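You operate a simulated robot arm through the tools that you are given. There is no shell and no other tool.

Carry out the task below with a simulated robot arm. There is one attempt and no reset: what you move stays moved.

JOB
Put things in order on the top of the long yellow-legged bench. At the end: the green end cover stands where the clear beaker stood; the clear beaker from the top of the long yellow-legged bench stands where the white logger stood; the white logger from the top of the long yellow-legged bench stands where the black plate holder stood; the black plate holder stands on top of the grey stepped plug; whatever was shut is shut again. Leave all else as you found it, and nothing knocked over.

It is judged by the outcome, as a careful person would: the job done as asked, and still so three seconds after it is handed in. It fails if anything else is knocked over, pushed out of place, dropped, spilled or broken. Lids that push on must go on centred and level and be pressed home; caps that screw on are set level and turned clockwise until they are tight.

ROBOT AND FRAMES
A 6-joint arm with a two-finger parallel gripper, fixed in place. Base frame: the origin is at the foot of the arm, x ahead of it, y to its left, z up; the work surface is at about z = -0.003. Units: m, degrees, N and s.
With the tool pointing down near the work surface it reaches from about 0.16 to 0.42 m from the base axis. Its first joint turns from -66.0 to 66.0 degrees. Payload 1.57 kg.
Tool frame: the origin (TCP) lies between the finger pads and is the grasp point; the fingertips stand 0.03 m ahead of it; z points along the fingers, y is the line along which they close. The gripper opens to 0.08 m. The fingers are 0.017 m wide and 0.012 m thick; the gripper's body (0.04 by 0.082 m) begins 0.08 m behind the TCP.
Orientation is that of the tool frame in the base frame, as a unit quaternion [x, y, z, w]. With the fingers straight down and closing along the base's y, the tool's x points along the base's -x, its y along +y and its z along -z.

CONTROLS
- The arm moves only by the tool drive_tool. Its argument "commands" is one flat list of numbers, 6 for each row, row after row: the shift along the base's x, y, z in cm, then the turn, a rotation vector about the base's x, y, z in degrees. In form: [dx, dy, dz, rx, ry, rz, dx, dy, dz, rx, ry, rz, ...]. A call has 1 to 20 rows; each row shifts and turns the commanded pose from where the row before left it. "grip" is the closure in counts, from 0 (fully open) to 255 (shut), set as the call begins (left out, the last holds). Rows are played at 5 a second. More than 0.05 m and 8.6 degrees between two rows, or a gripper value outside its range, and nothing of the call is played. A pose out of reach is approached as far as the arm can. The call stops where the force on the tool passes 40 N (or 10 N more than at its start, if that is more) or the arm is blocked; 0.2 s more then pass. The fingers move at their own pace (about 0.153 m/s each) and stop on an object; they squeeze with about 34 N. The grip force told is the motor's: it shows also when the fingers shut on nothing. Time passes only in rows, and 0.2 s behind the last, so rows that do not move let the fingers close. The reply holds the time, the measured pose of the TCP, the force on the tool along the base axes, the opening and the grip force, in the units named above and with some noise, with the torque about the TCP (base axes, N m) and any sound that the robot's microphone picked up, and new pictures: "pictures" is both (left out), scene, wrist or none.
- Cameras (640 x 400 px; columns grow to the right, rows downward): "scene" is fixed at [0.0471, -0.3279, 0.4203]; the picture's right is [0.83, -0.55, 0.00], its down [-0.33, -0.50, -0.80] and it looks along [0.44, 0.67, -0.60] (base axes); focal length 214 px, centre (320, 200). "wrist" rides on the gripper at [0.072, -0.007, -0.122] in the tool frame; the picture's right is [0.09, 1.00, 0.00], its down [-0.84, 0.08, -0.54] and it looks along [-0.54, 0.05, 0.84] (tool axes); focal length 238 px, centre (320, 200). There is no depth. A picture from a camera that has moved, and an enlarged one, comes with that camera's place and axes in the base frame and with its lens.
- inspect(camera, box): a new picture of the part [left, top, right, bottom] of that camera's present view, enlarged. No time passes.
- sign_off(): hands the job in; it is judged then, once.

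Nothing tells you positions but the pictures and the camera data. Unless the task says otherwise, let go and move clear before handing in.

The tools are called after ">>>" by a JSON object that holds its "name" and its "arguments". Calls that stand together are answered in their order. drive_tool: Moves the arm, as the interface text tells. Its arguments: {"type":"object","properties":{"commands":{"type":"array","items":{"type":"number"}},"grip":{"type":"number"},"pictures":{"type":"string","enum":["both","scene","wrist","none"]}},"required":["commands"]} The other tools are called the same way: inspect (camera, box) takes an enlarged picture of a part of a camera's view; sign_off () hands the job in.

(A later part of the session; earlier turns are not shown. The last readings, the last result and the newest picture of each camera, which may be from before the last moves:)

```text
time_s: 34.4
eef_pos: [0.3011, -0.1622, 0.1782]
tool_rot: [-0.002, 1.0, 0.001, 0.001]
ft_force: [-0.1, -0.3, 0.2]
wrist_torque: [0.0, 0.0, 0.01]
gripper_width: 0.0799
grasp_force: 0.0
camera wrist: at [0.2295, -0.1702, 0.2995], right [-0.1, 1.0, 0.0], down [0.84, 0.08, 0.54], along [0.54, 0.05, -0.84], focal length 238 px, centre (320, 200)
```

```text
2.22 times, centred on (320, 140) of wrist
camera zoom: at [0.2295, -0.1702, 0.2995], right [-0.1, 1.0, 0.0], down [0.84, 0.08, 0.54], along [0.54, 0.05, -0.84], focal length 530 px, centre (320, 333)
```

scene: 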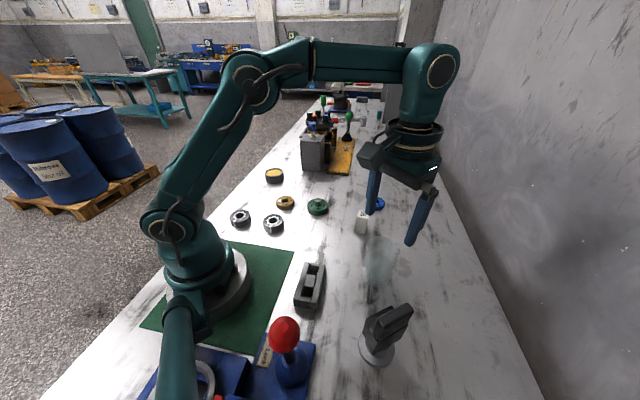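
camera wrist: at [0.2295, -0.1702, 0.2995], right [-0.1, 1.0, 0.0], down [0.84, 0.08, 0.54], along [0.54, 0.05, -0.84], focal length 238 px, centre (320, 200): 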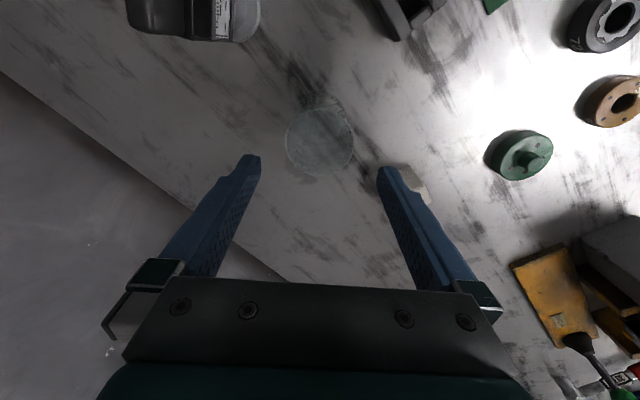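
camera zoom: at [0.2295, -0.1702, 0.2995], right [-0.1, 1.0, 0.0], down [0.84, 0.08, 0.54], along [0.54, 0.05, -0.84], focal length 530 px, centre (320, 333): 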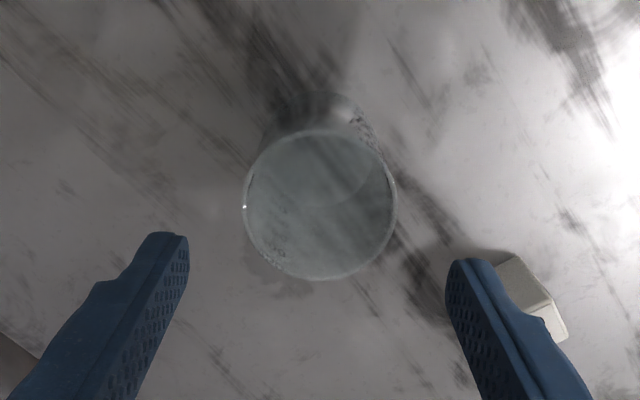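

The beaker's rim is centred under the tool (about 6.2 cm across). Descending around it.

>>> {"name": "drive_tool", "arguments": {"commands": [0, 0, -3, 0, 0, 0, 0, 0, -3, 0, 0, 0, 0, 0, -3, 0, 0, 0, 0, 0, -3.2, 0, 0, 0, 0, 0, 0, 0, 0, 0], "grip": 0}}

>>> {"name": "inspect", "arguments": {"camera": "wrist", "box": [220, 50, 420, 250]}}

>>> {"name": "inspect", "arguments": {"camera": "scene", "box": [320, 200, 440, 310]}}

```text
time_s: 35.6
eef_pos: [0.3001, -0.1614, 0.0568]
tool_rot: [-0.003, 1.0, 0.0, 0.0]
ft_force: [0.1, -0.4, 0.9]
wrist_torque: [0.0, 0.01, 0.0]
gripper_width: 0.08
grasp_force: 0.1
camera wrist: at [0.2282, -0.1698, 0.1776], right [-0.1, 1.0, 0.0], down [0.84, 0.08, 0.54], along [0.54, 0.05, -0.84], focal length 238 px, centre (320, 200)
```

scene: 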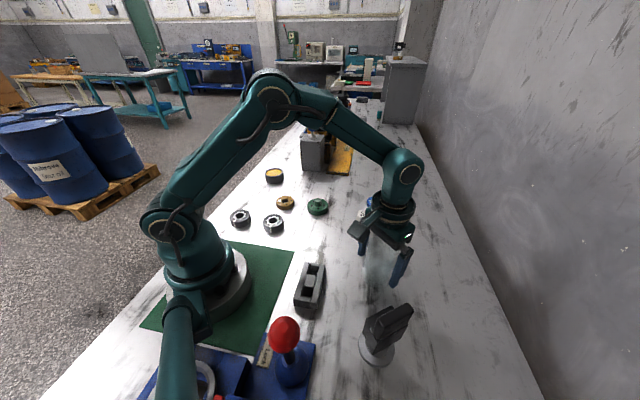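
wrist: 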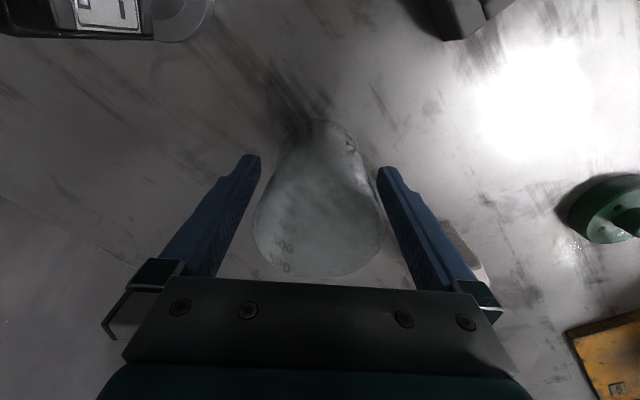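

```text
2.00 times, centred on (320, 150) of wrist
camera zoom: at [0.2282, -0.1698, 0.1776], right [-0.1, 1.0, 0.0], down [0.84, 0.08, 0.54], along [0.54, 0.05, -0.84], focal length 477 px, centre (320, 300)
```

zoom: 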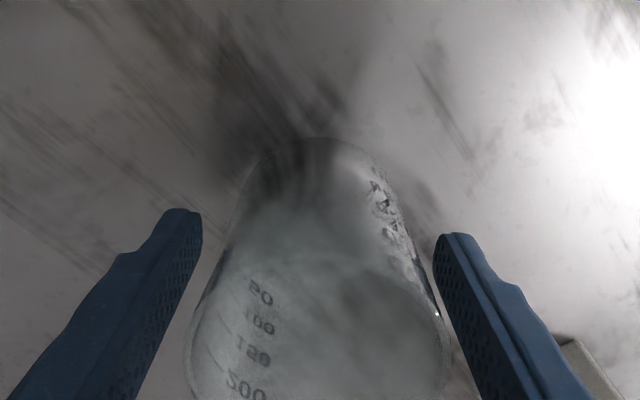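

```text
3.64 times, centred on (380, 255) of scene
camera zoom: at [0.0471, -0.3279, 0.4203], right [0.83, -0.55, 0.0], down [-0.33, -0.5, -0.8], along [0.44, 0.67, -0.6], focal length 780 px, centre (102, 0)
```

zoom: 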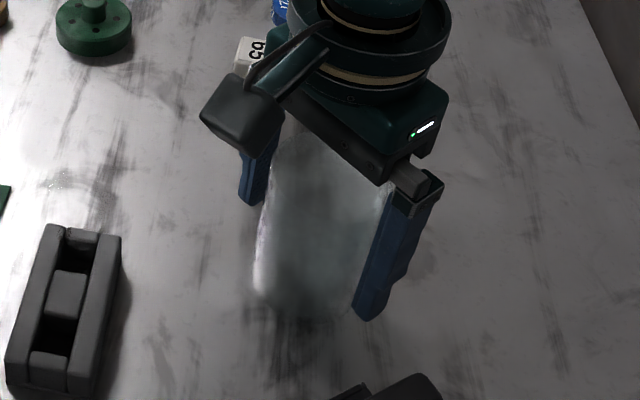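

The beaker is centred between the fingers. I'll close gently, with a limited closure first, and see the force.

>>> {"name": "drive_tool", "arguments": {"commands": [0, 0, 0, 0, 0, 0, 0, 0, 0, 0, 0, 0, 0, 0, 0, 0, 0, 0], "grip": 72}}

>>> {"name": "inspect", "arguments": {"camera": "wrist", "box": [220, 50, 420, 250]}}

```text
time_s: 36.4
eef_pos: [0.2999, -0.1624, 0.0569]
tool_rot: [-0.003, 1.0, -0.001, 0.0]
ft_force: [-1.0, -0.3, -0.1]
wrist_torque: [0.01, -0.01, -0.03]
gripper_width: 0.0615
grasp_force: 34.5
camera wrist: at [0.2282, -0.1699, 0.178], right [-0.1, 1.0, 0.0], down [0.84, 0.08, 0.54], along [0.54, 0.05, -0.84], focal length 238 px, centre (320, 200)
```

scene: 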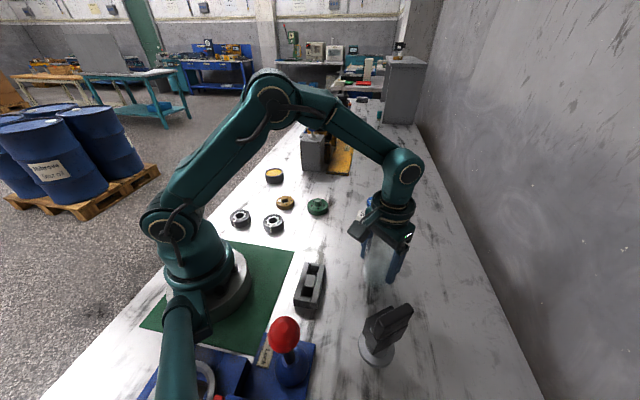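
wrist: 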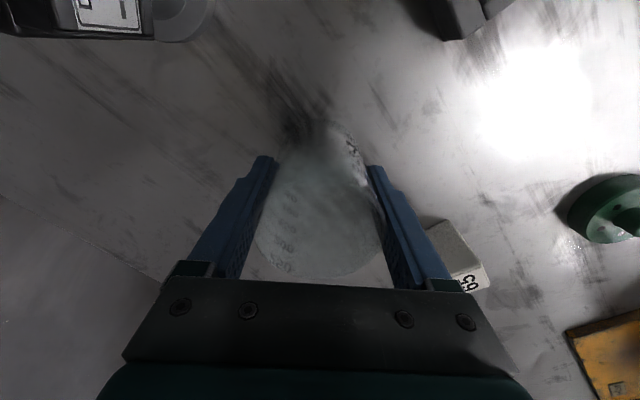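

```text
2.00 times, centred on (320, 150) of wrist
camera zoom: at [0.2282, -0.1699, 0.178], right [-0.1, 1.0, 0.0], down [0.84, 0.08, 0.54], along [0.54, 0.05, -0.84], focal length 477 px, centre (320, 300)
```

zoom: 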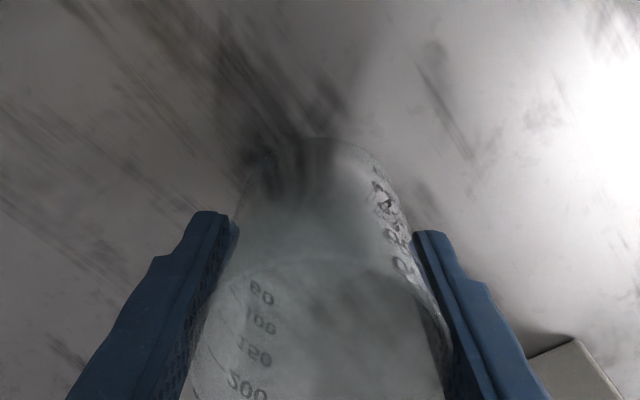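

Held at 61.5 mm. I'll lift it straight up, keeping it level.

>>> {"name": "drive_tool", "arguments": {"commands": [0, 0, 0.8, 0, 0, 0, 0, 0, 2, 0, 0, 0, 0, 0, 2.5, 0, 0, 0, 0, 0, 2.5, 0, 0, 0, 0, 0, 2.2, 0, 0, 0, 0, 0, 0, 0, 0, 0], "grip": 76}}

>>> {"name": "inspect", "arguments": {"camera": "scene", "box": [320, 150, 440, 290]}}

```text
time_s: 37.8
eef_pos: [0.3015, -0.1633, 0.1573]
tool_rot: [-0.004, 1.0, 0.0, 0.0]
ft_force: [-1.1, -0.7, -0.7]
wrist_torque: [0.02, 0.02, 0.04]
gripper_width: 0.0612
grasp_force: 34.3
camera wrist: at [0.229, -0.17, 0.2773], right [-0.1, 1.0, 0.0], down [0.84, 0.08, 0.54], along [0.54, 0.05, -0.84], focal length 238 px, centre (320, 200)
```

scene: 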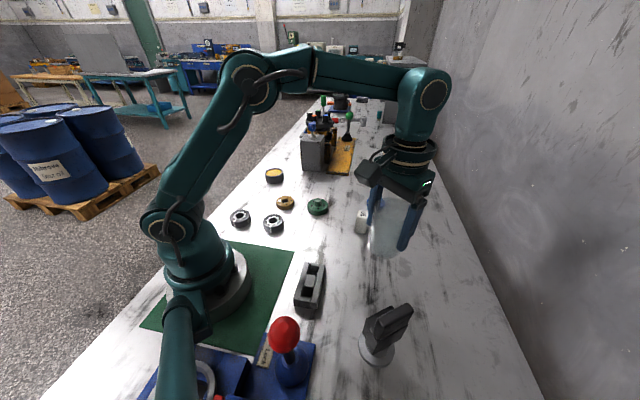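
wrist: 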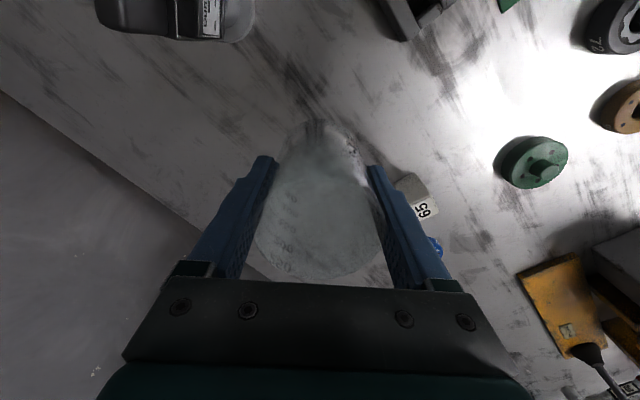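

```text
2.86 times, centred on (380, 220) of scene
camera zoom: at [0.0471, -0.3279, 0.4203], right [0.83, -0.55, 0.0], down [-0.33, -0.5, -0.8], along [0.44, 0.67, -0.6], focal length 613 px, centre (149, 143)
```

zoom: 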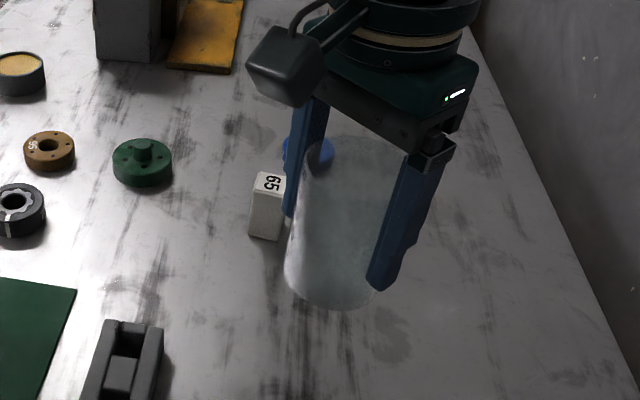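

The beaker hangs level. I'll carry it smoothly over to above the logger's old spot at about (0.205, 0.246).

>>> {"name": "drive_tool", "arguments": {"commands": [-0.69, 2.92, 0, 0, 0, 4, -0.69, 2.92, 0, 0, 0, 4, -0.69, 2.92, 0, 0, 0, 4, -0.69, 2.92, 0, 0, 0, 4, -0.69, 2.92, 0, 0, 0, 4, -0.69, 2.92, 0, 0, 0, 4, -0.69, 2.92, 0, 0, 0, 4, -0.69, 2.92, 0, 0, 0, 4, -0.69, 2.92, 0, 0, 0, 4, -0.69, 2.92, 0, 0, 0, 4, -0.69, 2.92, 0, 0, 0, 4, -0.69, 2.92, 0, 0, 0, 4, -0.69, 2.92, 0, 0, 0, 4, -0.69, 2.92, 0, 0, 0, 4, 0, 0, 0, 0, 0, 0], "grip": 76}}

>>> {"name": "inspect", "arguments": {"camera": "scene", "box": [200, 100, 320, 240]}}

>>> {"name": "inspect", "arguments": {"camera": "wrist", "box": [180, 50, 440, 290]}}

```text
time_s: 41.0
eef_pos: [0.2042, 0.2468, 0.1577]
tool_rot: [-0.472, 0.882, 0.0, 0.0]
ft_force: [-0.4, -0.3, -1.1]
wrist_torque: [-0.02, 0.01, 0.05]
gripper_width: 0.0614
grasp_force: 34.1
camera wrist: at [0.1696, 0.1831, 0.2789], right [-0.88, 0.48, 0.0], down [0.4, 0.74, 0.54], along [0.26, 0.48, -0.84], focal length 238 px, centre (320, 200)
```

scene: 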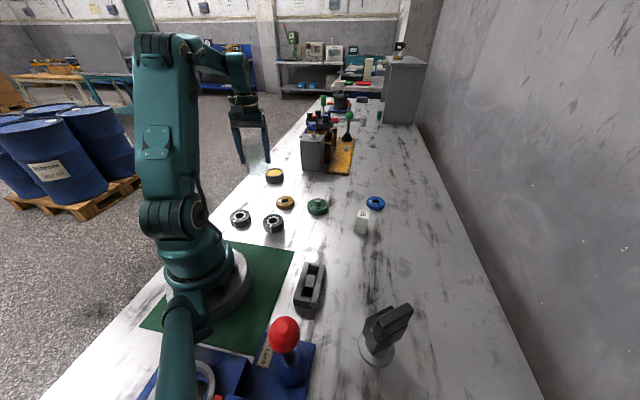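
wrist: 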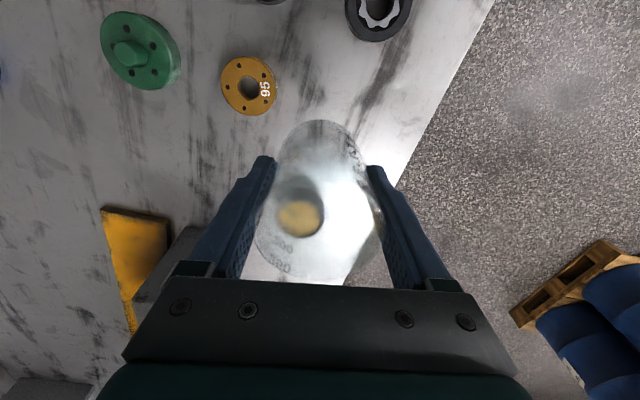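

```text
2.86 times, centred on (260, 170) of scene
camera zoom: at [0.0471, -0.3278, 0.4203], right [0.83, -0.55, 0.0], down [-0.33, -0.5, -0.8], along [0.44, 0.67, -0.6], focal length 613 px, centre (491, 286)
```

zoom: 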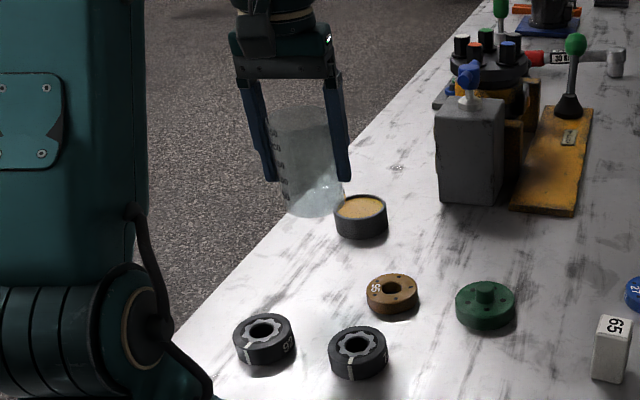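

```text
1.67 times, centred on (310, 170) of wrist
camera zoom: at [0.1696, 0.1831, 0.2789], right [-0.88, 0.48, 0.0], down [0.4, 0.74, 0.54], along [0.26, 0.48, -0.84], focal length 397 px, centre (337, 250)
```

zoom: 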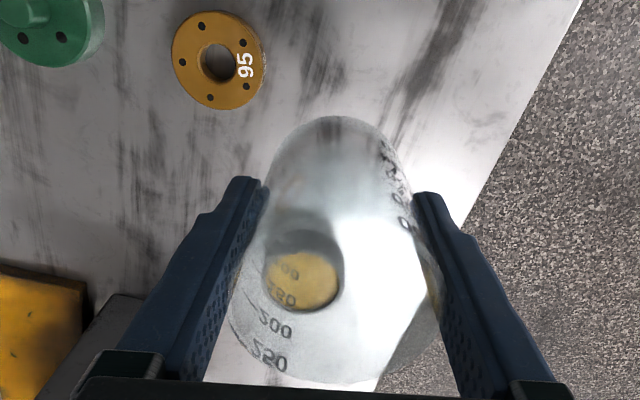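

Everything below is clear. Lowering the beaker to just above the bench.

>>> {"name": "drive_tool", "arguments": {"commands": [0.03, -0.06, -2.4, 0, 0, 0, 0, 0, -2.4, 0, 0, 0, 0, 0, -2.4, 0, 0, 0, 0, 0, -2.2, 0, 0, 0, 0, 0, 0, 0, 0, 0], "grip": 76}}

>>> {"name": "inspect", "arguments": {"camera": "scene", "box": [220, 140, 320, 240]}}

```text
time_s: 42.2
eef_pos: [0.2046, 0.2459, 0.0627]
tool_rot: [-0.472, 0.882, 0.0, 0.0]
ft_force: [-0.2, 0.4, -0.4]
wrist_torque: [-0.02, 0.0, -0.04]
gripper_width: 0.061
grasp_force: 34.3
camera wrist: at [0.1706, 0.1818, 0.1837], right [-0.88, 0.48, 0.0], down [0.4, 0.74, 0.54], along [0.26, 0.48, -0.84], focal length 238 px, centre (320, 200)
```

scene: 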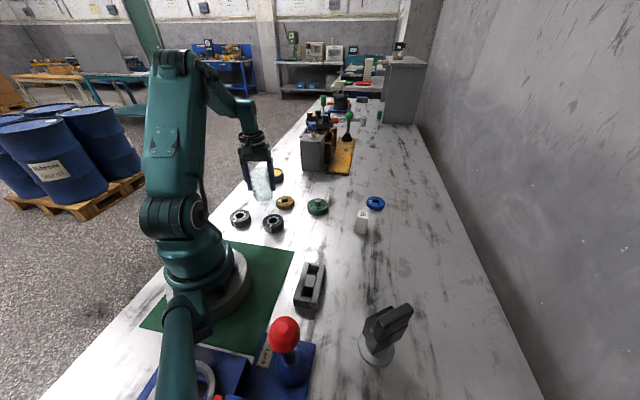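
wrist: 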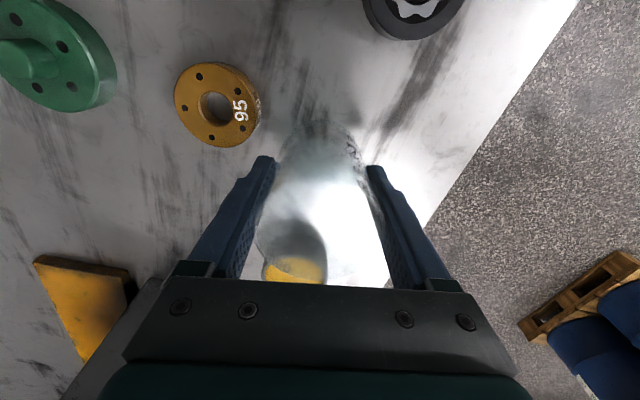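

```text
4.00 times, centred on (270, 190) of scene
camera zoom: at [0.0471, -0.3279, 0.4203], right [0.83, -0.55, 0.0], down [-0.33, -0.5, -0.8], along [0.44, 0.67, -0.6], focal length 858 px, centre (520, 240)
```

zoom: 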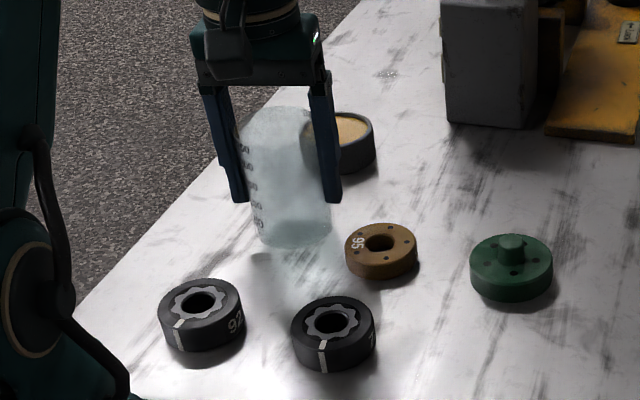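

A few millimetres to go; lowering in small steps until contact.

>>> {"name": "drive_tool", "arguments": {"commands": [0, 0, -0.3, 0, 0, 0, 0, 0, -0.1, 0, 0, 0, 0, 0, 0, 0, 0, 0], "grip": 76, "pictures": "none"}}

>>> {"name": "drive_tool", "arguments": {"commands": [0, 0, -0.1, 0, 0, 0, 0, 0, 0, 0, 0, 0], "grip": 76, "pictures": "none"}}

```text
time_s: 43.0
eef_pos: [0.2049, 0.2448, 0.0593]
tool_rot: [-0.471, 0.882, 0.0, 0.0]
ft_force: [0.0, 0.6, -0.4]
wrist_torque: [0.02, -0.02, 0.0]
gripper_width: 0.0611
grasp_force: 34.2
```

```text
time_s: 43.6
eef_pos: [0.2042, 0.2453, 0.0574]
tool_rot: [-0.472, 0.882, 0.0, 0.0]
ft_force: [-0.5, 0.2, -0.4]
wrist_torque: [-0.03, -0.01, -0.03]
gripper_width: 0.0611
grasp_force: 34.1
```

>>> {"name": "drive_tool", "arguments": {"commands": [0, 0, -0.1, 0, 0, 0, 0, 0, 0, 0, 0, 0], "grip": 76, "pictures": "none"}}

>>> {"name": "inspect", "arguments": {"camera": "scene", "box": [230, 150, 300, 220]}}

```text
time_s: 44.2
eef_pos: [0.204, 0.2474, 0.0569]
tool_rot: [-0.472, 0.882, 0.0, 0.001]
ft_force: [-0.7, -0.6, 3.2]
wrist_torque: [0.04, 0.02, 0.05]
gripper_width: 0.0609
grasp_force: 34.2
```

```text
5.71 times, centred on (265, 185) of scene
camera zoom: at [0.0471, -0.3279, 0.4203], right [0.83, -0.55, 0.0], down [-0.33, -0.5, -0.8], along [0.44, 0.67, -0.6], focal length 1226 px, centre (634, 286)
```

zoom: 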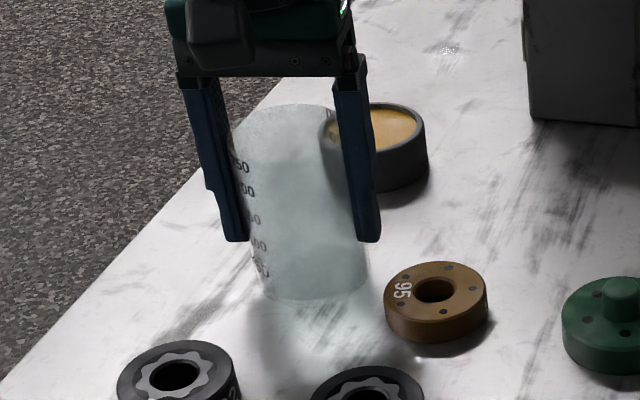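

The beaker rests on the bench (light contact force). I'll release it gently and rise straight up.

>>> {"name": "drive_tool", "arguments": {"commands": [0, 0, 0, 0, 0, 0, 0, 0, 0, 0, 0, 0], "grip": 48, "pictures": "none"}}

>>> {"name": "drive_tool", "arguments": {"commands": [0, 0, 0, 0, 0, 0, 0, 0, 0, 0, 0, 0], "grip": 12}}

>>> {"name": "inspect", "arguments": {"camera": "wrist", "box": [180, 50, 440, 290]}}

```text
time_s: 44.8
eef_pos: [0.2036, 0.2465, 0.0572]
tool_rot: [-0.472, 0.882, 0.0, 0.0]
ft_force: [-0.9, 0.7, -0.1]
wrist_torque: [0.01, -0.01, -0.01]
gripper_width: 0.065
grasp_force: 0.1
```

```text
time_s: 45.4
eef_pos: [0.2038, 0.2456, 0.0571]
tool_rot: [-0.472, 0.882, 0.0, 0.0]
ft_force: [-0.1, -1.1, -0.1]
wrist_torque: [-0.01, 0.04, -0.02]
gripper_width: 0.0763
grasp_force: 0.0
camera wrist: at [0.1704, 0.182, 0.1775], right [-0.88, 0.48, 0.0], down [0.4, 0.74, 0.54], along [0.26, 0.48, -0.84], focal length 238 px, centre (320, 200)
```

scene: 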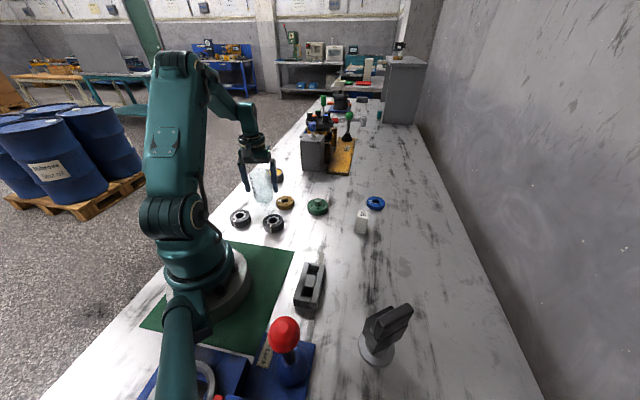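
wrist: 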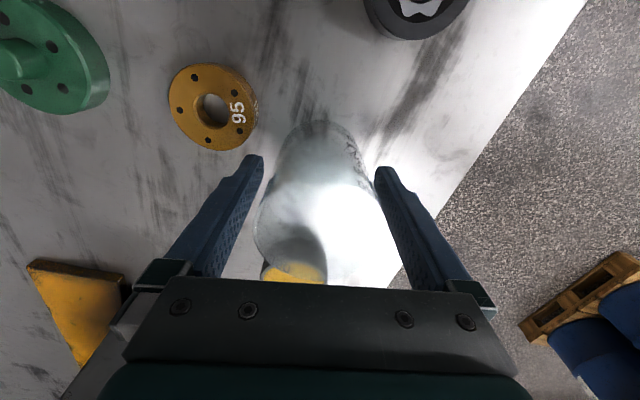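

```text
1.67 times, centred on (310, 170) of wrist
camera zoom: at [0.1704, 0.182, 0.1775], right [-0.88, 0.48, 0.0], down [0.4, 0.74, 0.54], along [0.26, 0.48, -0.84], focal length 397 px, centre (337, 250)
```

zoom: 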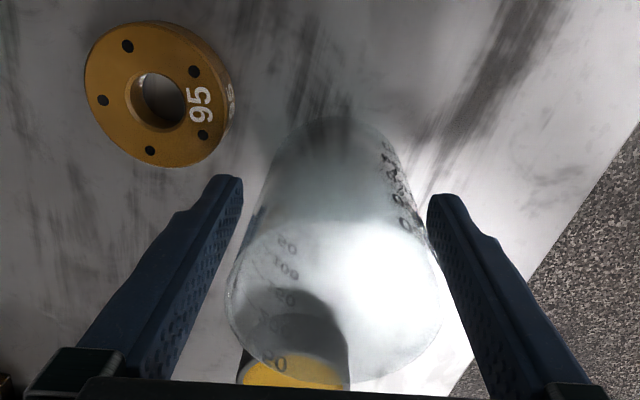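

The fingers are clear of the beaker. Rising straight up, then over to look at the green end cover near (0.32, 0.11).

>>> {"name": "drive_tool", "arguments": {"commands": [0, 0, 3, 0, 0, 0, 0, 0, 4, 0, 0, 0, 0, 0, 4, 0, 0, 0, 0, 0, 1.5, 0, 0, 0, 2.2, -3.4, 0, 0, 0, -8, 2.2, -3.4, 0, 0, 0, -8, 2.2, -3.4, 0, 0, 0, -8, 2.2, -3.4, 0, 0, 0, -8, 0, 0, 0, 0, 0, 0], "grip": 0}}

>>> {"name": "inspect", "arguments": {"camera": "wrist", "box": [220, 30, 440, 230]}}

>>> {"name": "inspect", "arguments": {"camera": "scene", "box": [230, 140, 350, 240]}}

```text
time_s: 47.4
eef_pos: [0.2934, 0.1093, 0.1819]
tool_rot: [-0.21, 0.978, -0.001, 0.001]
ft_force: [0.9, 0.4, 0.4]
wrist_torque: [0.01, 0.0, 0.0]
gripper_width: 0.0799
grasp_force: 0.1
camera wrist: at [0.2312, 0.0736, 0.3018], right [-0.49, 0.87, 0.0], down [0.73, 0.41, 0.54], along [0.47, 0.27, -0.84], focal length 238 px, centre (320, 200)
```

scene: 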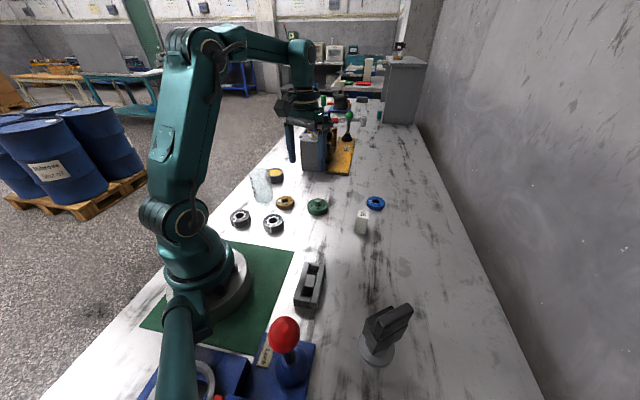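
wrist: 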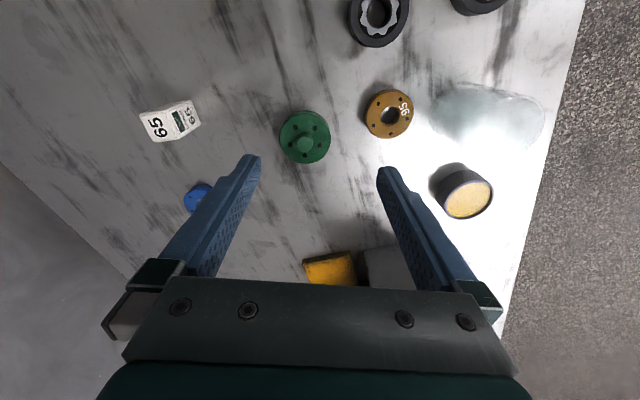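

```text
2.00 times, centred on (330, 130) of wrist
camera zoom: at [0.2312, 0.0736, 0.3018], right [-0.49, 0.87, 0.0], down [0.73, 0.41, 0.54], along [0.47, 0.27, -0.84], focal length 477 px, centre (300, 340)
```

zoom: 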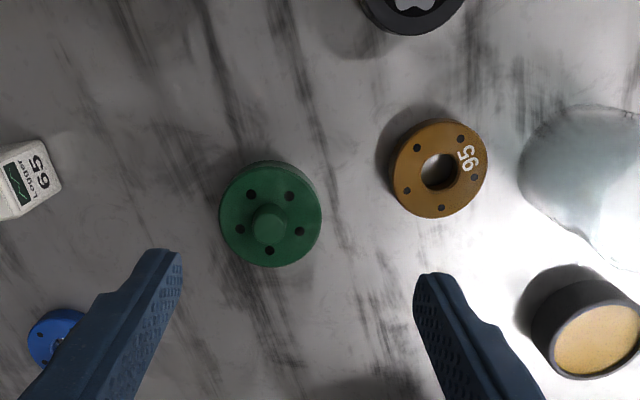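

```text
4.00 times, centred on (290, 190) of scene
camera zoom: at [0.0471, -0.3279, 0.4203], right [0.83, -0.55, 0.0], down [-0.33, -0.5, -0.8], along [0.44, 0.67, -0.6], focal length 858 px, centre (440, 240)
```

zoom: 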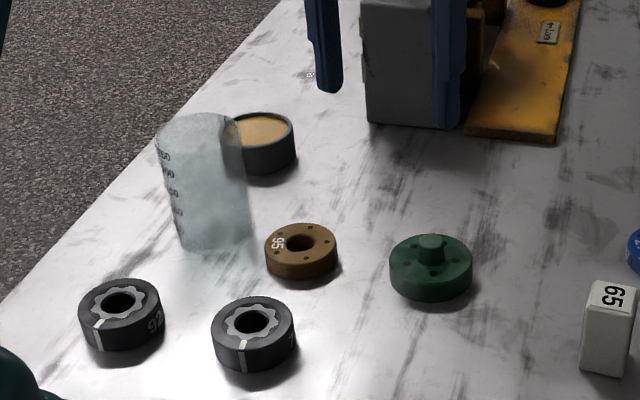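

The beaker stands where the logger was. The green cover is about 6.1 cm across, centred near (0.320, 0.103). I'll centre above it and go lower for a fine check.

>>> {"name": "drive_tool", "arguments": {"commands": [1.3, -0.35, -2.5, 0, 0, 0, 1.3, -0.3, -2.5, 0, 0, 0, 0, 0, -1.5, 0, 0, 0, 0, 0, 0, 0, 0, 0], "grip": 0}}

>>> {"name": "inspect", "arguments": {"camera": "wrist", "box": [220, 30, 420, 230]}}

>>> {"name": "inspect", "arguments": {"camera": "scene", "box": [280, 140, 380, 240]}}

```text
time_s: 48.4
eef_pos: [0.318, 0.1023, 0.1157]
tool_rot: [-0.21, 0.978, 0.0, 0.0]
ft_force: [0.6, 0.6, 0.4]
wrist_torque: [0.0, -0.02, 0.02]
gripper_width: 0.0801
grasp_force: 0.1
camera wrist: at [0.256, 0.0671, 0.2368], right [-0.49, 0.87, 0.0], down [0.73, 0.41, 0.54], along [0.47, 0.27, -0.84], focal length 238 px, centre (320, 200)
```

scene: 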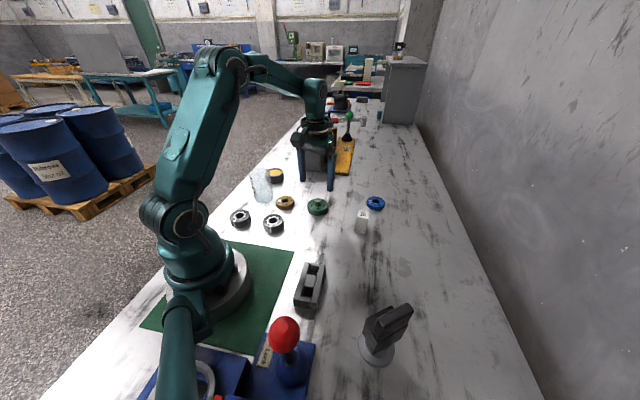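
wrist: 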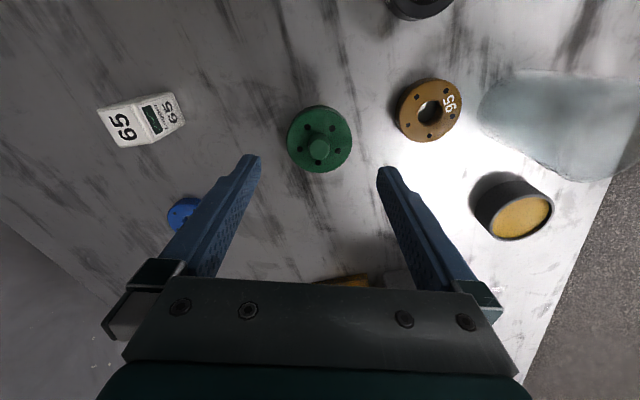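

```text
2.00 times, centred on (320, 130) of wrist
camera zoom: at [0.256, 0.0671, 0.2368], right [-0.49, 0.87, 0.0], down [0.73, 0.41, 0.54], along [0.47, 0.27, -0.84], focal length 477 px, centre (320, 340)
```

zoom: 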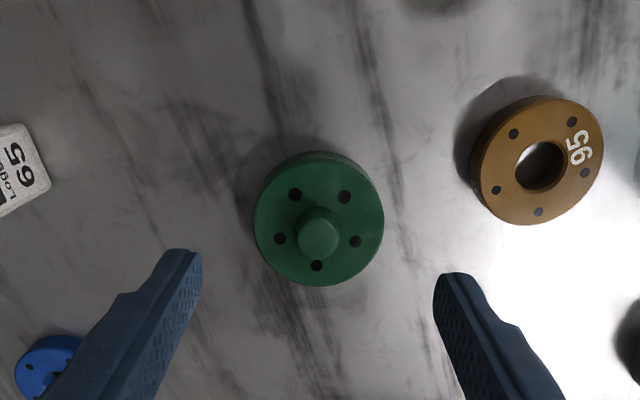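

```text
4.00 times, centred on (330, 190) of scene
camera zoom: at [0.0471, -0.3279, 0.4203], right [0.83, -0.55, 0.0], down [-0.33, -0.5, -0.8], along [0.44, 0.67, -0.6], focal length 858 px, centre (280, 240)
```

zoom: 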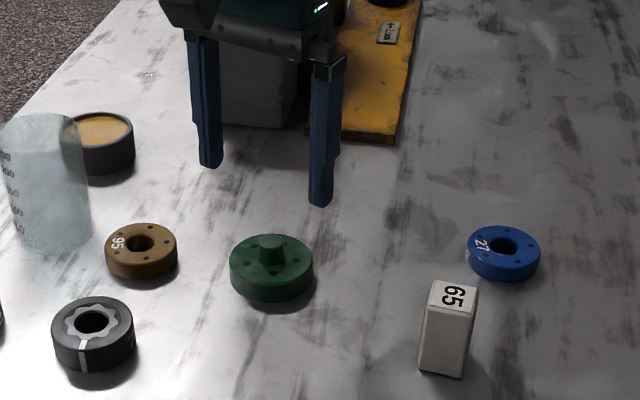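

Centred within a millimetre or two. Descending to just above the bench around its rim.

>>> {"name": "drive_tool", "arguments": {"commands": [0.12, 0.05, -3, 0, 0, 0, 0, 0, -3, 0, 0, 0, 0, 0, -2, 0, 0, 0, 0, 0, 0, 0, 0, 0], "grip": 0}}

>>> {"name": "inspect", "arguments": {"camera": "wrist", "box": [220, 50, 420, 250]}}

>>> {"name": "inspect", "arguments": {"camera": "scene", "box": [280, 150, 360, 230]}}

```text
time_s: 49.4
eef_pos: [0.3203, 0.1041, 0.0358]
tool_rot: [-0.21, 0.978, 0.0, 0.0]
ft_force: [-1.2, -0.8, -0.3]
wrist_torque: [-0.03, 0.0, 0.04]
gripper_width: 0.08
grasp_force: 0.1
camera wrist: at [0.2572, 0.0681, 0.1571], right [-0.49, 0.87, 0.0], down [0.73, 0.41, 0.54], along [0.47, 0.27, -0.84], focal length 238 px, centre (320, 200)
```

scene: 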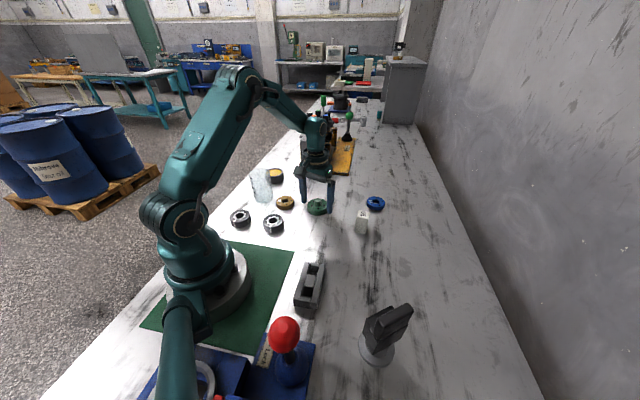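
wrist: 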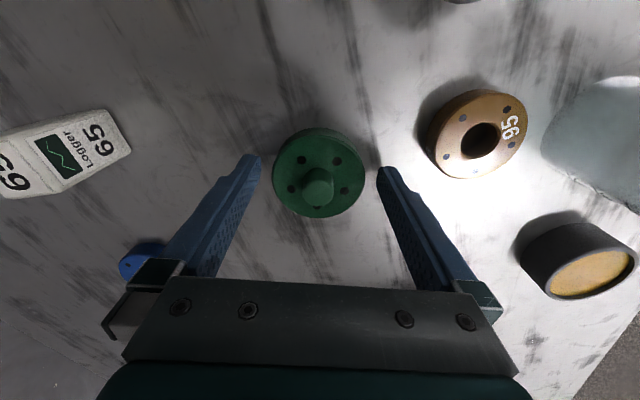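

```text
2.00 times, centred on (320, 150) of wrist
camera zoom: at [0.2572, 0.0681, 0.1571], right [-0.49, 0.87, 0.0], down [0.73, 0.41, 0.54], along [0.47, 0.27, -0.84], focal length 477 px, centre (320, 300)
```

zoom: 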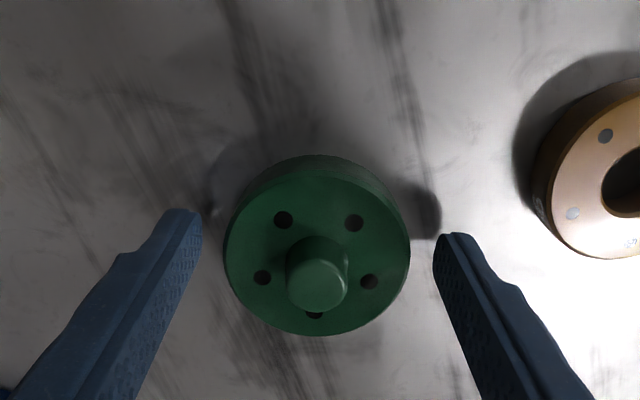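

```text
5.00 times, centred on (320, 190) of scene
camera zoom: at [0.0471, -0.3279, 0.4203], right [0.83, -0.55, 0.0], down [-0.33, -0.5, -0.8], along [0.44, 0.67, -0.6], focal length 1072 px, centre (320, 250)
```

zoom: 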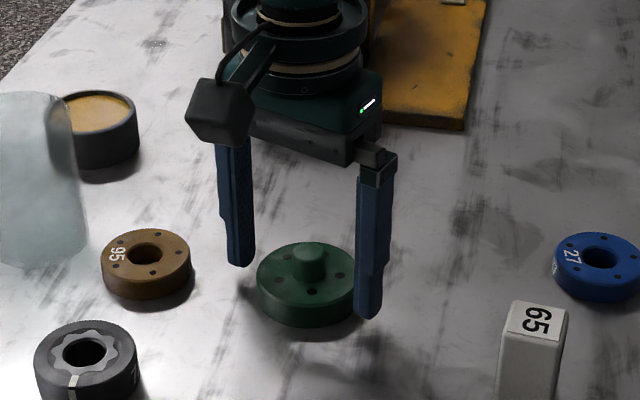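

I'll go 4 mm lower and close on the rim.

>>> {"name": "drive_tool", "arguments": {"commands": [0, 0, -0.4, 0, 0, 0, 0, 0, 0, 0, 0, 0], "grip": 0, "pictures": "none"}}

>>> {"name": "drive_tool", "arguments": {"commands": [0, 0, 0, 0, 0, 0, 0, 0, 0, 0, 0, 0, 0, 0, 0, 0, 0, 0], "grip": 255}}

>>> {"name": "inspect", "arguments": {"camera": "wrist", "box": [220, 50, 420, 250]}}

>>> {"name": "inspect", "arguments": {"camera": "scene", "box": [280, 150, 360, 230]}}

```text
time_s: 50.0
eef_pos: [0.3195, 0.1038, 0.0322]
tool_rot: [-0.211, 0.978, 0.0, 0.0]
ft_force: [-0.3, -1.0, -0.5]
wrist_torque: [0.01, 0.01, -0.03]
gripper_width: 0.0797
grasp_force: 0.1
```

```text
time_s: 50.8
eef_pos: [0.3202, 0.1032, 0.0325]
tool_rot: [-0.211, 0.977, 0.001, 0.0]
ft_force: [-0.1, -0.4, -1.0]
wrist_torque: [0.0, 0.0, 0.03]
gripper_width: 0.0638
grasp_force: 34.5
camera wrist: at [0.2574, 0.068, 0.1532], right [-0.49, 0.87, 0.0], down [0.73, 0.41, 0.54], along [0.47, 0.27, -0.84], focal length 238 px, centre (320, 200)
```

scene: 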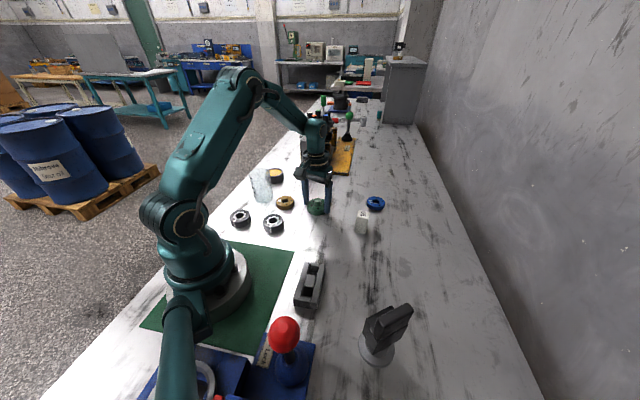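
wrist: 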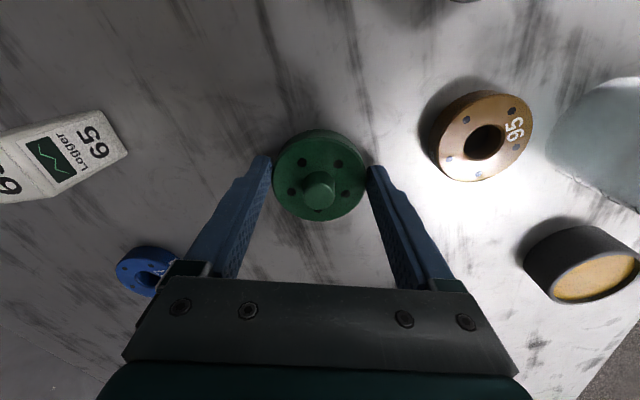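

```text
2.00 times, centred on (320, 150) of wrist
camera zoom: at [0.2574, 0.068, 0.1532], right [-0.49, 0.87, 0.0], down [0.73, 0.41, 0.54], along [0.47, 0.27, -0.84], focal length 477 px, centre (320, 300)
```

zoom: 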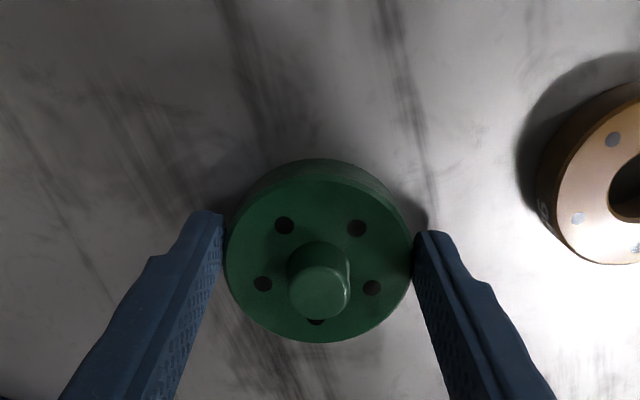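

```text
5.00 times, centred on (320, 190) of scene
camera zoom: at [0.0471, -0.3279, 0.4203], right [0.83, -0.55, 0.0], down [-0.33, -0.5, -0.8], along [0.44, 0.67, -0.6], focal length 1072 px, centre (320, 250)
```

zoom: 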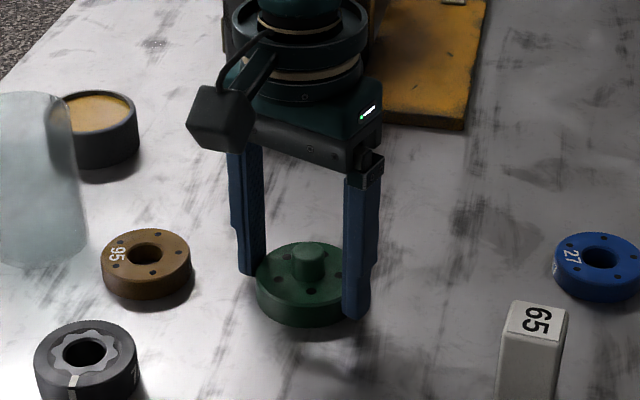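

The cover is held by its rim. Lifting it, then carrying it to above the beaker's old spot at about (0.301, -0.162).

>>> {"name": "drive_tool", "arguments": {"commands": [0, 0, 1.5, 0, 0, 0, 0, 0, 3.5, 0, 0, 0, 0, 0, 4.5, 0, 0, 0, 0, 0, 0, 0, 0, 0], "grip": 255, "pictures": "scene"}}

>>> {"name": "inspect", "arguments": {"camera": "wrist", "box": [220, 50, 420, 250]}}

```text
time_s: 51.8
eef_pos: [0.3203, 0.1028, 0.1276]
tool_rot: [-0.211, 0.977, 0.001, 0.0]
ft_force: [-0.6, -0.3, -3.8]
wrist_torque: [-0.02, 0.02, -0.03]
gripper_width: 0.0638
grasp_force: 33.8
```

scene: 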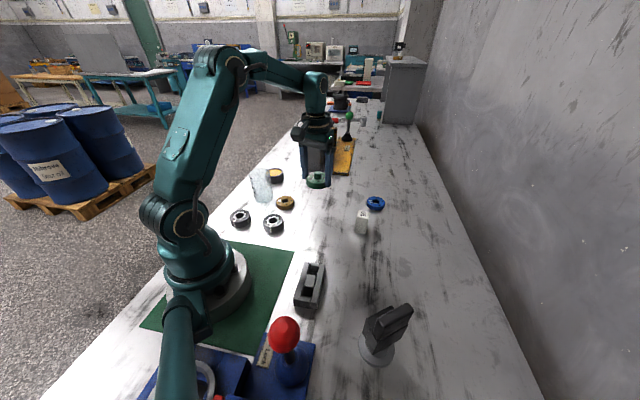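

```text
2.00 times, centred on (320, 150) of wrist
camera zoom: at [0.2575, 0.0677, 0.2482], right [-0.49, 0.87, 0.0], down [0.73, 0.41, 0.54], along [0.47, 0.27, -0.84], focal length 477 px, centre (320, 300)
```

zoom: 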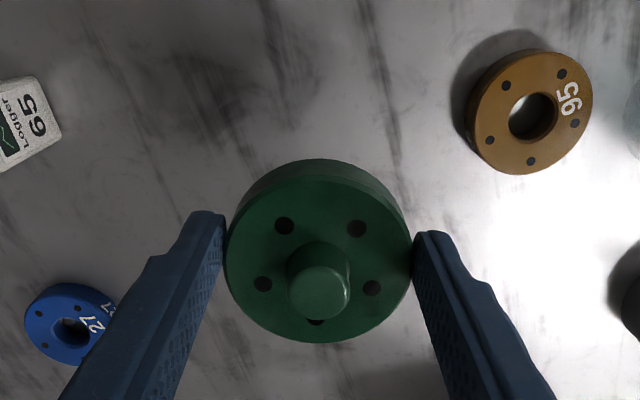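

The cover is level and not slipping. Carrying it across.

>>> {"name": "drive_tool", "arguments": {"commands": [-0.23, -3.32, 0, 0, 0, -5.5, -0.23, -3.32, 0, 0, 0, -5.5, -0.23, -3.32, 0, 0, 0, -5.5, -0.23, -3.32, 0, 0, 0, -5.5, -0.23, -3.32, 0, 0, 0, -5.5, -0.23, -3.32, 0, 0, 0, -5.5, -0.23, -3.32, 0, 0, 0, -5.5, -0.23, -3.32, 0, 0, 0, -5.5, 0, 0, 0, 0, 0, 0], "grip": 255}}

>>> {"name": "inspect", "arguments": {"camera": "scene", "box": [320, 180, 440, 300]}}

```text
time_s: 53.8
eef_pos: [0.3021, -0.1613, 0.1271]
tool_rot: [0.172, 0.985, 0.0, 0.0]
ft_force: [0.5, -0.4, -2.1]
wrist_torque: [0.05, 0.07, 0.0]
gripper_width: 0.0638
grasp_force: 34.4
camera wrist: at [0.2326, -0.1435, 0.2489], right [0.25, 0.97, 0.0], down [0.81, -0.21, 0.54], along [0.52, -0.14, -0.84], focal length 238 px, centre (320, 200)
```

scene: 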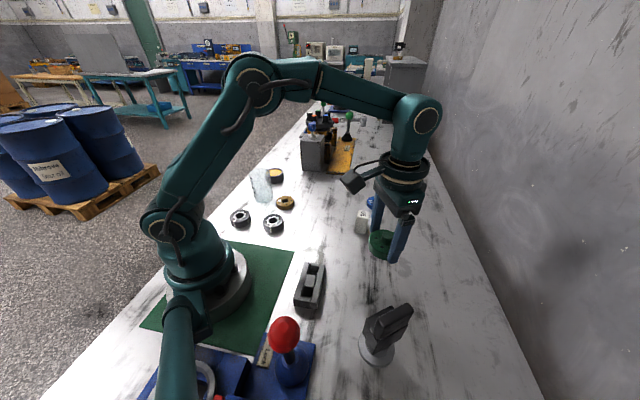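
wrist: 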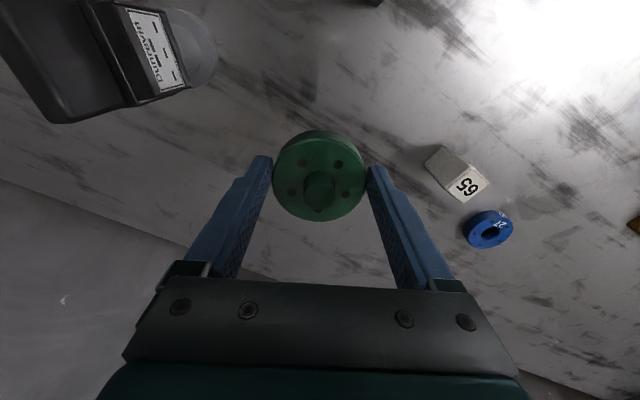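

```text
3.33 times, centred on (380, 240) of scene
camera zoom: at [0.0471, -0.3279, 0.4203], right [0.83, -0.55, 0.0], down [-0.33, -0.5, -0.8], along [0.44, 0.67, -0.6], focal length 715 px, centre (120, 67)
```

zoom: 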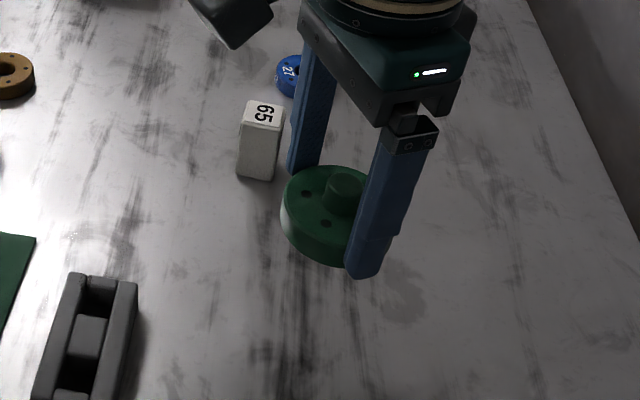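

Above the spot. Lowering to just above the bench.

>>> {"name": "drive_tool", "arguments": {"commands": [0, -0.08, -3, 0, 0, 0, 0, 0, -3, 0, 0, 0, 0, 0, -2.8, 0, 0, 0, 0, 0, 0, 0, 0, 0], "grip": 255, "pictures": "none"}}

>>> {"name": "drive_tool", "arguments": {"commands": [0, 0, -0.3, 0, 0, 0, 0, 0, -0.1, 0, 0, 0, 0, 0, 0, 0, 0, 0], "grip": 255, "pictures": "none"}}

>>> {"name": "inspect", "arguments": {"camera": "scene", "box": [340, 210, 420, 290]}}

```text
time_s: 54.8
eef_pos: [0.3017, -0.1612, 0.0411]
tool_rot: [0.171, 0.985, 0.0, 0.0]
ft_force: [-0.8, -0.3, -2.8]
wrist_torque: [0.02, 0.01, 0.01]
gripper_width: 0.0639
grasp_force: 33.7
```

```text
time_s: 55.6
eef_pos: [0.3018, -0.162, 0.0363]
tool_rot: [0.17, 0.985, 0.0, 0.0]
ft_force: [0.2, 0.6, -2.6]
wrist_torque: [0.0, 0.07, 0.01]
gripper_width: 0.0636
grasp_force: 33.7
```

```text
5.00 times, centred on (380, 250) of scene
camera zoom: at [0.0471, -0.3279, 0.4203], right [0.83, -0.55, 0.0], down [-0.33, -0.5, -0.8], along [0.44, 0.67, -0.6], focal length 1072 px, centre (20, -50)
```

zoom: 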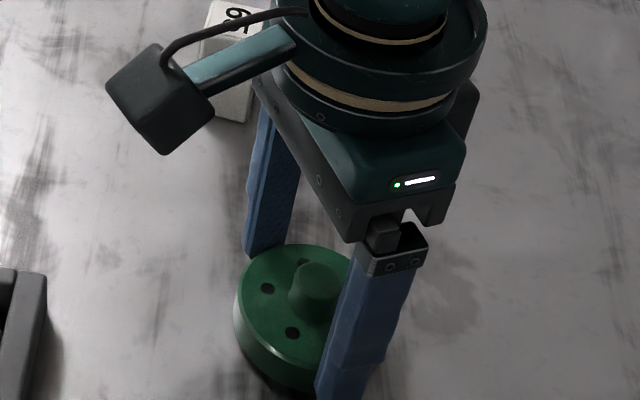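

Continuing down in 1 mm steps.

>>> {"name": "drive_tool", "arguments": {"commands": [0, 0, -0.2, 0, 0, 0, 0, 0, 0, 0, 0, 0], "grip": 255, "pictures": "none"}}

>>> {"name": "drive_tool", "arguments": {"commands": [0, 0, -0.1, 0, 0, 0, 0, 0, 0, 0, 0, 0], "grip": 255, "pictures": "none"}}

```text
time_s: 56.2
eef_pos: [0.3021, -0.1629, 0.034]
tool_rot: [0.171, 0.985, 0.0, 0.0]
ft_force: [-0.4, -0.4, -3.2]
wrist_torque: [0.0, 0.01, -0.01]
gripper_width: 0.0637
grasp_force: 34.0
```

```text
time_s: 56.8
eef_pos: [0.3022, -0.1629, 0.0331]
tool_rot: [0.17, 0.985, 0.0, 0.0]
ft_force: [-0.1, 0.5, -2.9]
wrist_torque: [0.01, -0.01, -0.01]
gripper_width: 0.0636
grasp_force: 33.8
```

>>> {"name": "drive_tool", "arguments": {"commands": [0, 0, -0.1, 0, 0, 0, 0, 0, 0, 0, 0, 0], "grip": 255, "pictures": "none"}}

```text
time_s: 57.4
eef_pos: [0.3022, -0.1622, 0.0314]
tool_rot: [0.171, 0.985, 0.0, 0.001]
ft_force: [-5.6, 1.6, 19.7]
wrist_torque: [0.42, 0.28, 0.03]
gripper_width: 0.0638
grasp_force: 33.6
```

Firm contact with the bench. I'll ease off half a millimetre and release.

>>> {"name": "drive_tool", "arguments": {"commands": [0, 0, 0.05, 0, 0, 0, 0, 0, 0, 0, 0, 0], "grip": 255, "pictures": "none"}}

>>> {"name": "drive_tool", "arguments": {"commands": [0, 0, 0, 0, 0, 0, 0, 0, 0, 0, 0, 0], "grip": 38, "pictures": "none"}}

>>> {"name": "drive_tool", "arguments": {"commands": [0, 0, 0, 0, 0, 0, 0, 0, 0, 0, 0, 0], "grip": 0}}

>>> {"name": "inspect", "arguments": {"camera": "wrist", "box": [220, 50, 420, 250]}}

```text
time_s: 58.0
eef_pos: [0.3024, -0.1631, 0.0315]
tool_rot: [0.171, 0.985, 0.0, 0.001]
ft_force: [-4.8, 0.1, 14.8]
wrist_torque: [0.07, 0.26, 0.09]
gripper_width: 0.0638
grasp_force: 34.2
```

```text
time_s: 58.6
eef_pos: [0.3016, -0.1619, 0.0321]
tool_rot: [0.171, 0.985, 0.0, 0.0]
ft_force: [0.2, 0.4, 0.0]
wrist_torque: [0.01, 0.02, -0.02]
gripper_width: 0.0681
grasp_force: 0.2
```

```text
time_s: 59.2
eef_pos: [0.301, -0.1626, 0.031]
tool_rot: [0.171, 0.985, 0.0, 0.0]
ft_force: [-0.4, 0.6, -0.1]
wrist_torque: [0.02, -0.03, -0.04]
gripper_width: 0.0801
grasp_force: 0.0
camera wrist: at [0.2317, -0.1448, 0.153], right [0.25, 0.97, 0.0], down [0.81, -0.21, 0.54], along [0.53, -0.14, -0.84], focal length 238 px, centre (320, 200)
```

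scene: 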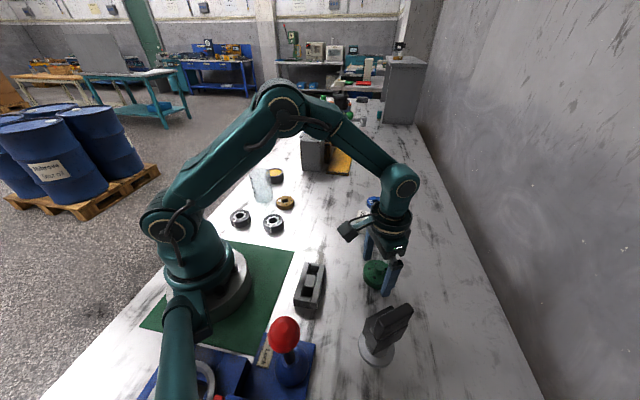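
wrist: 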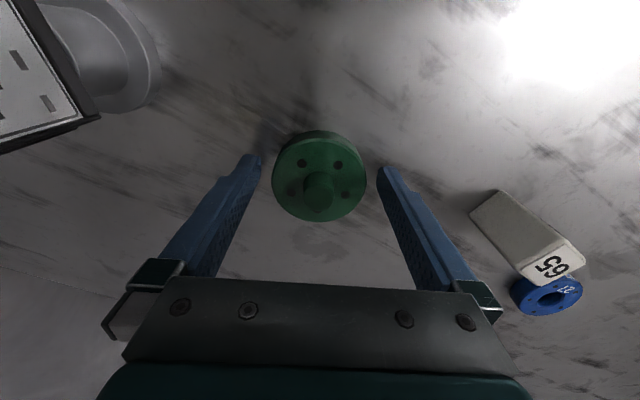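

```text
2.00 times, centred on (320, 150) of wrist
camera zoom: at [0.2317, -0.1448, 0.153], right [0.25, 0.97, 0.0], down [0.81, -0.21, 0.54], along [0.53, -0.14, -0.84], focal length 477 px, centre (320, 300)
```

zoom: 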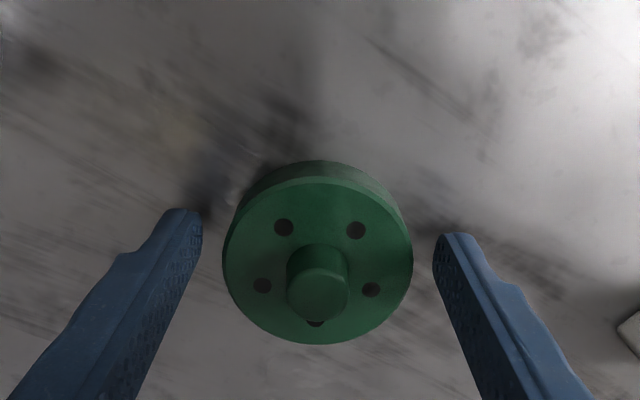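

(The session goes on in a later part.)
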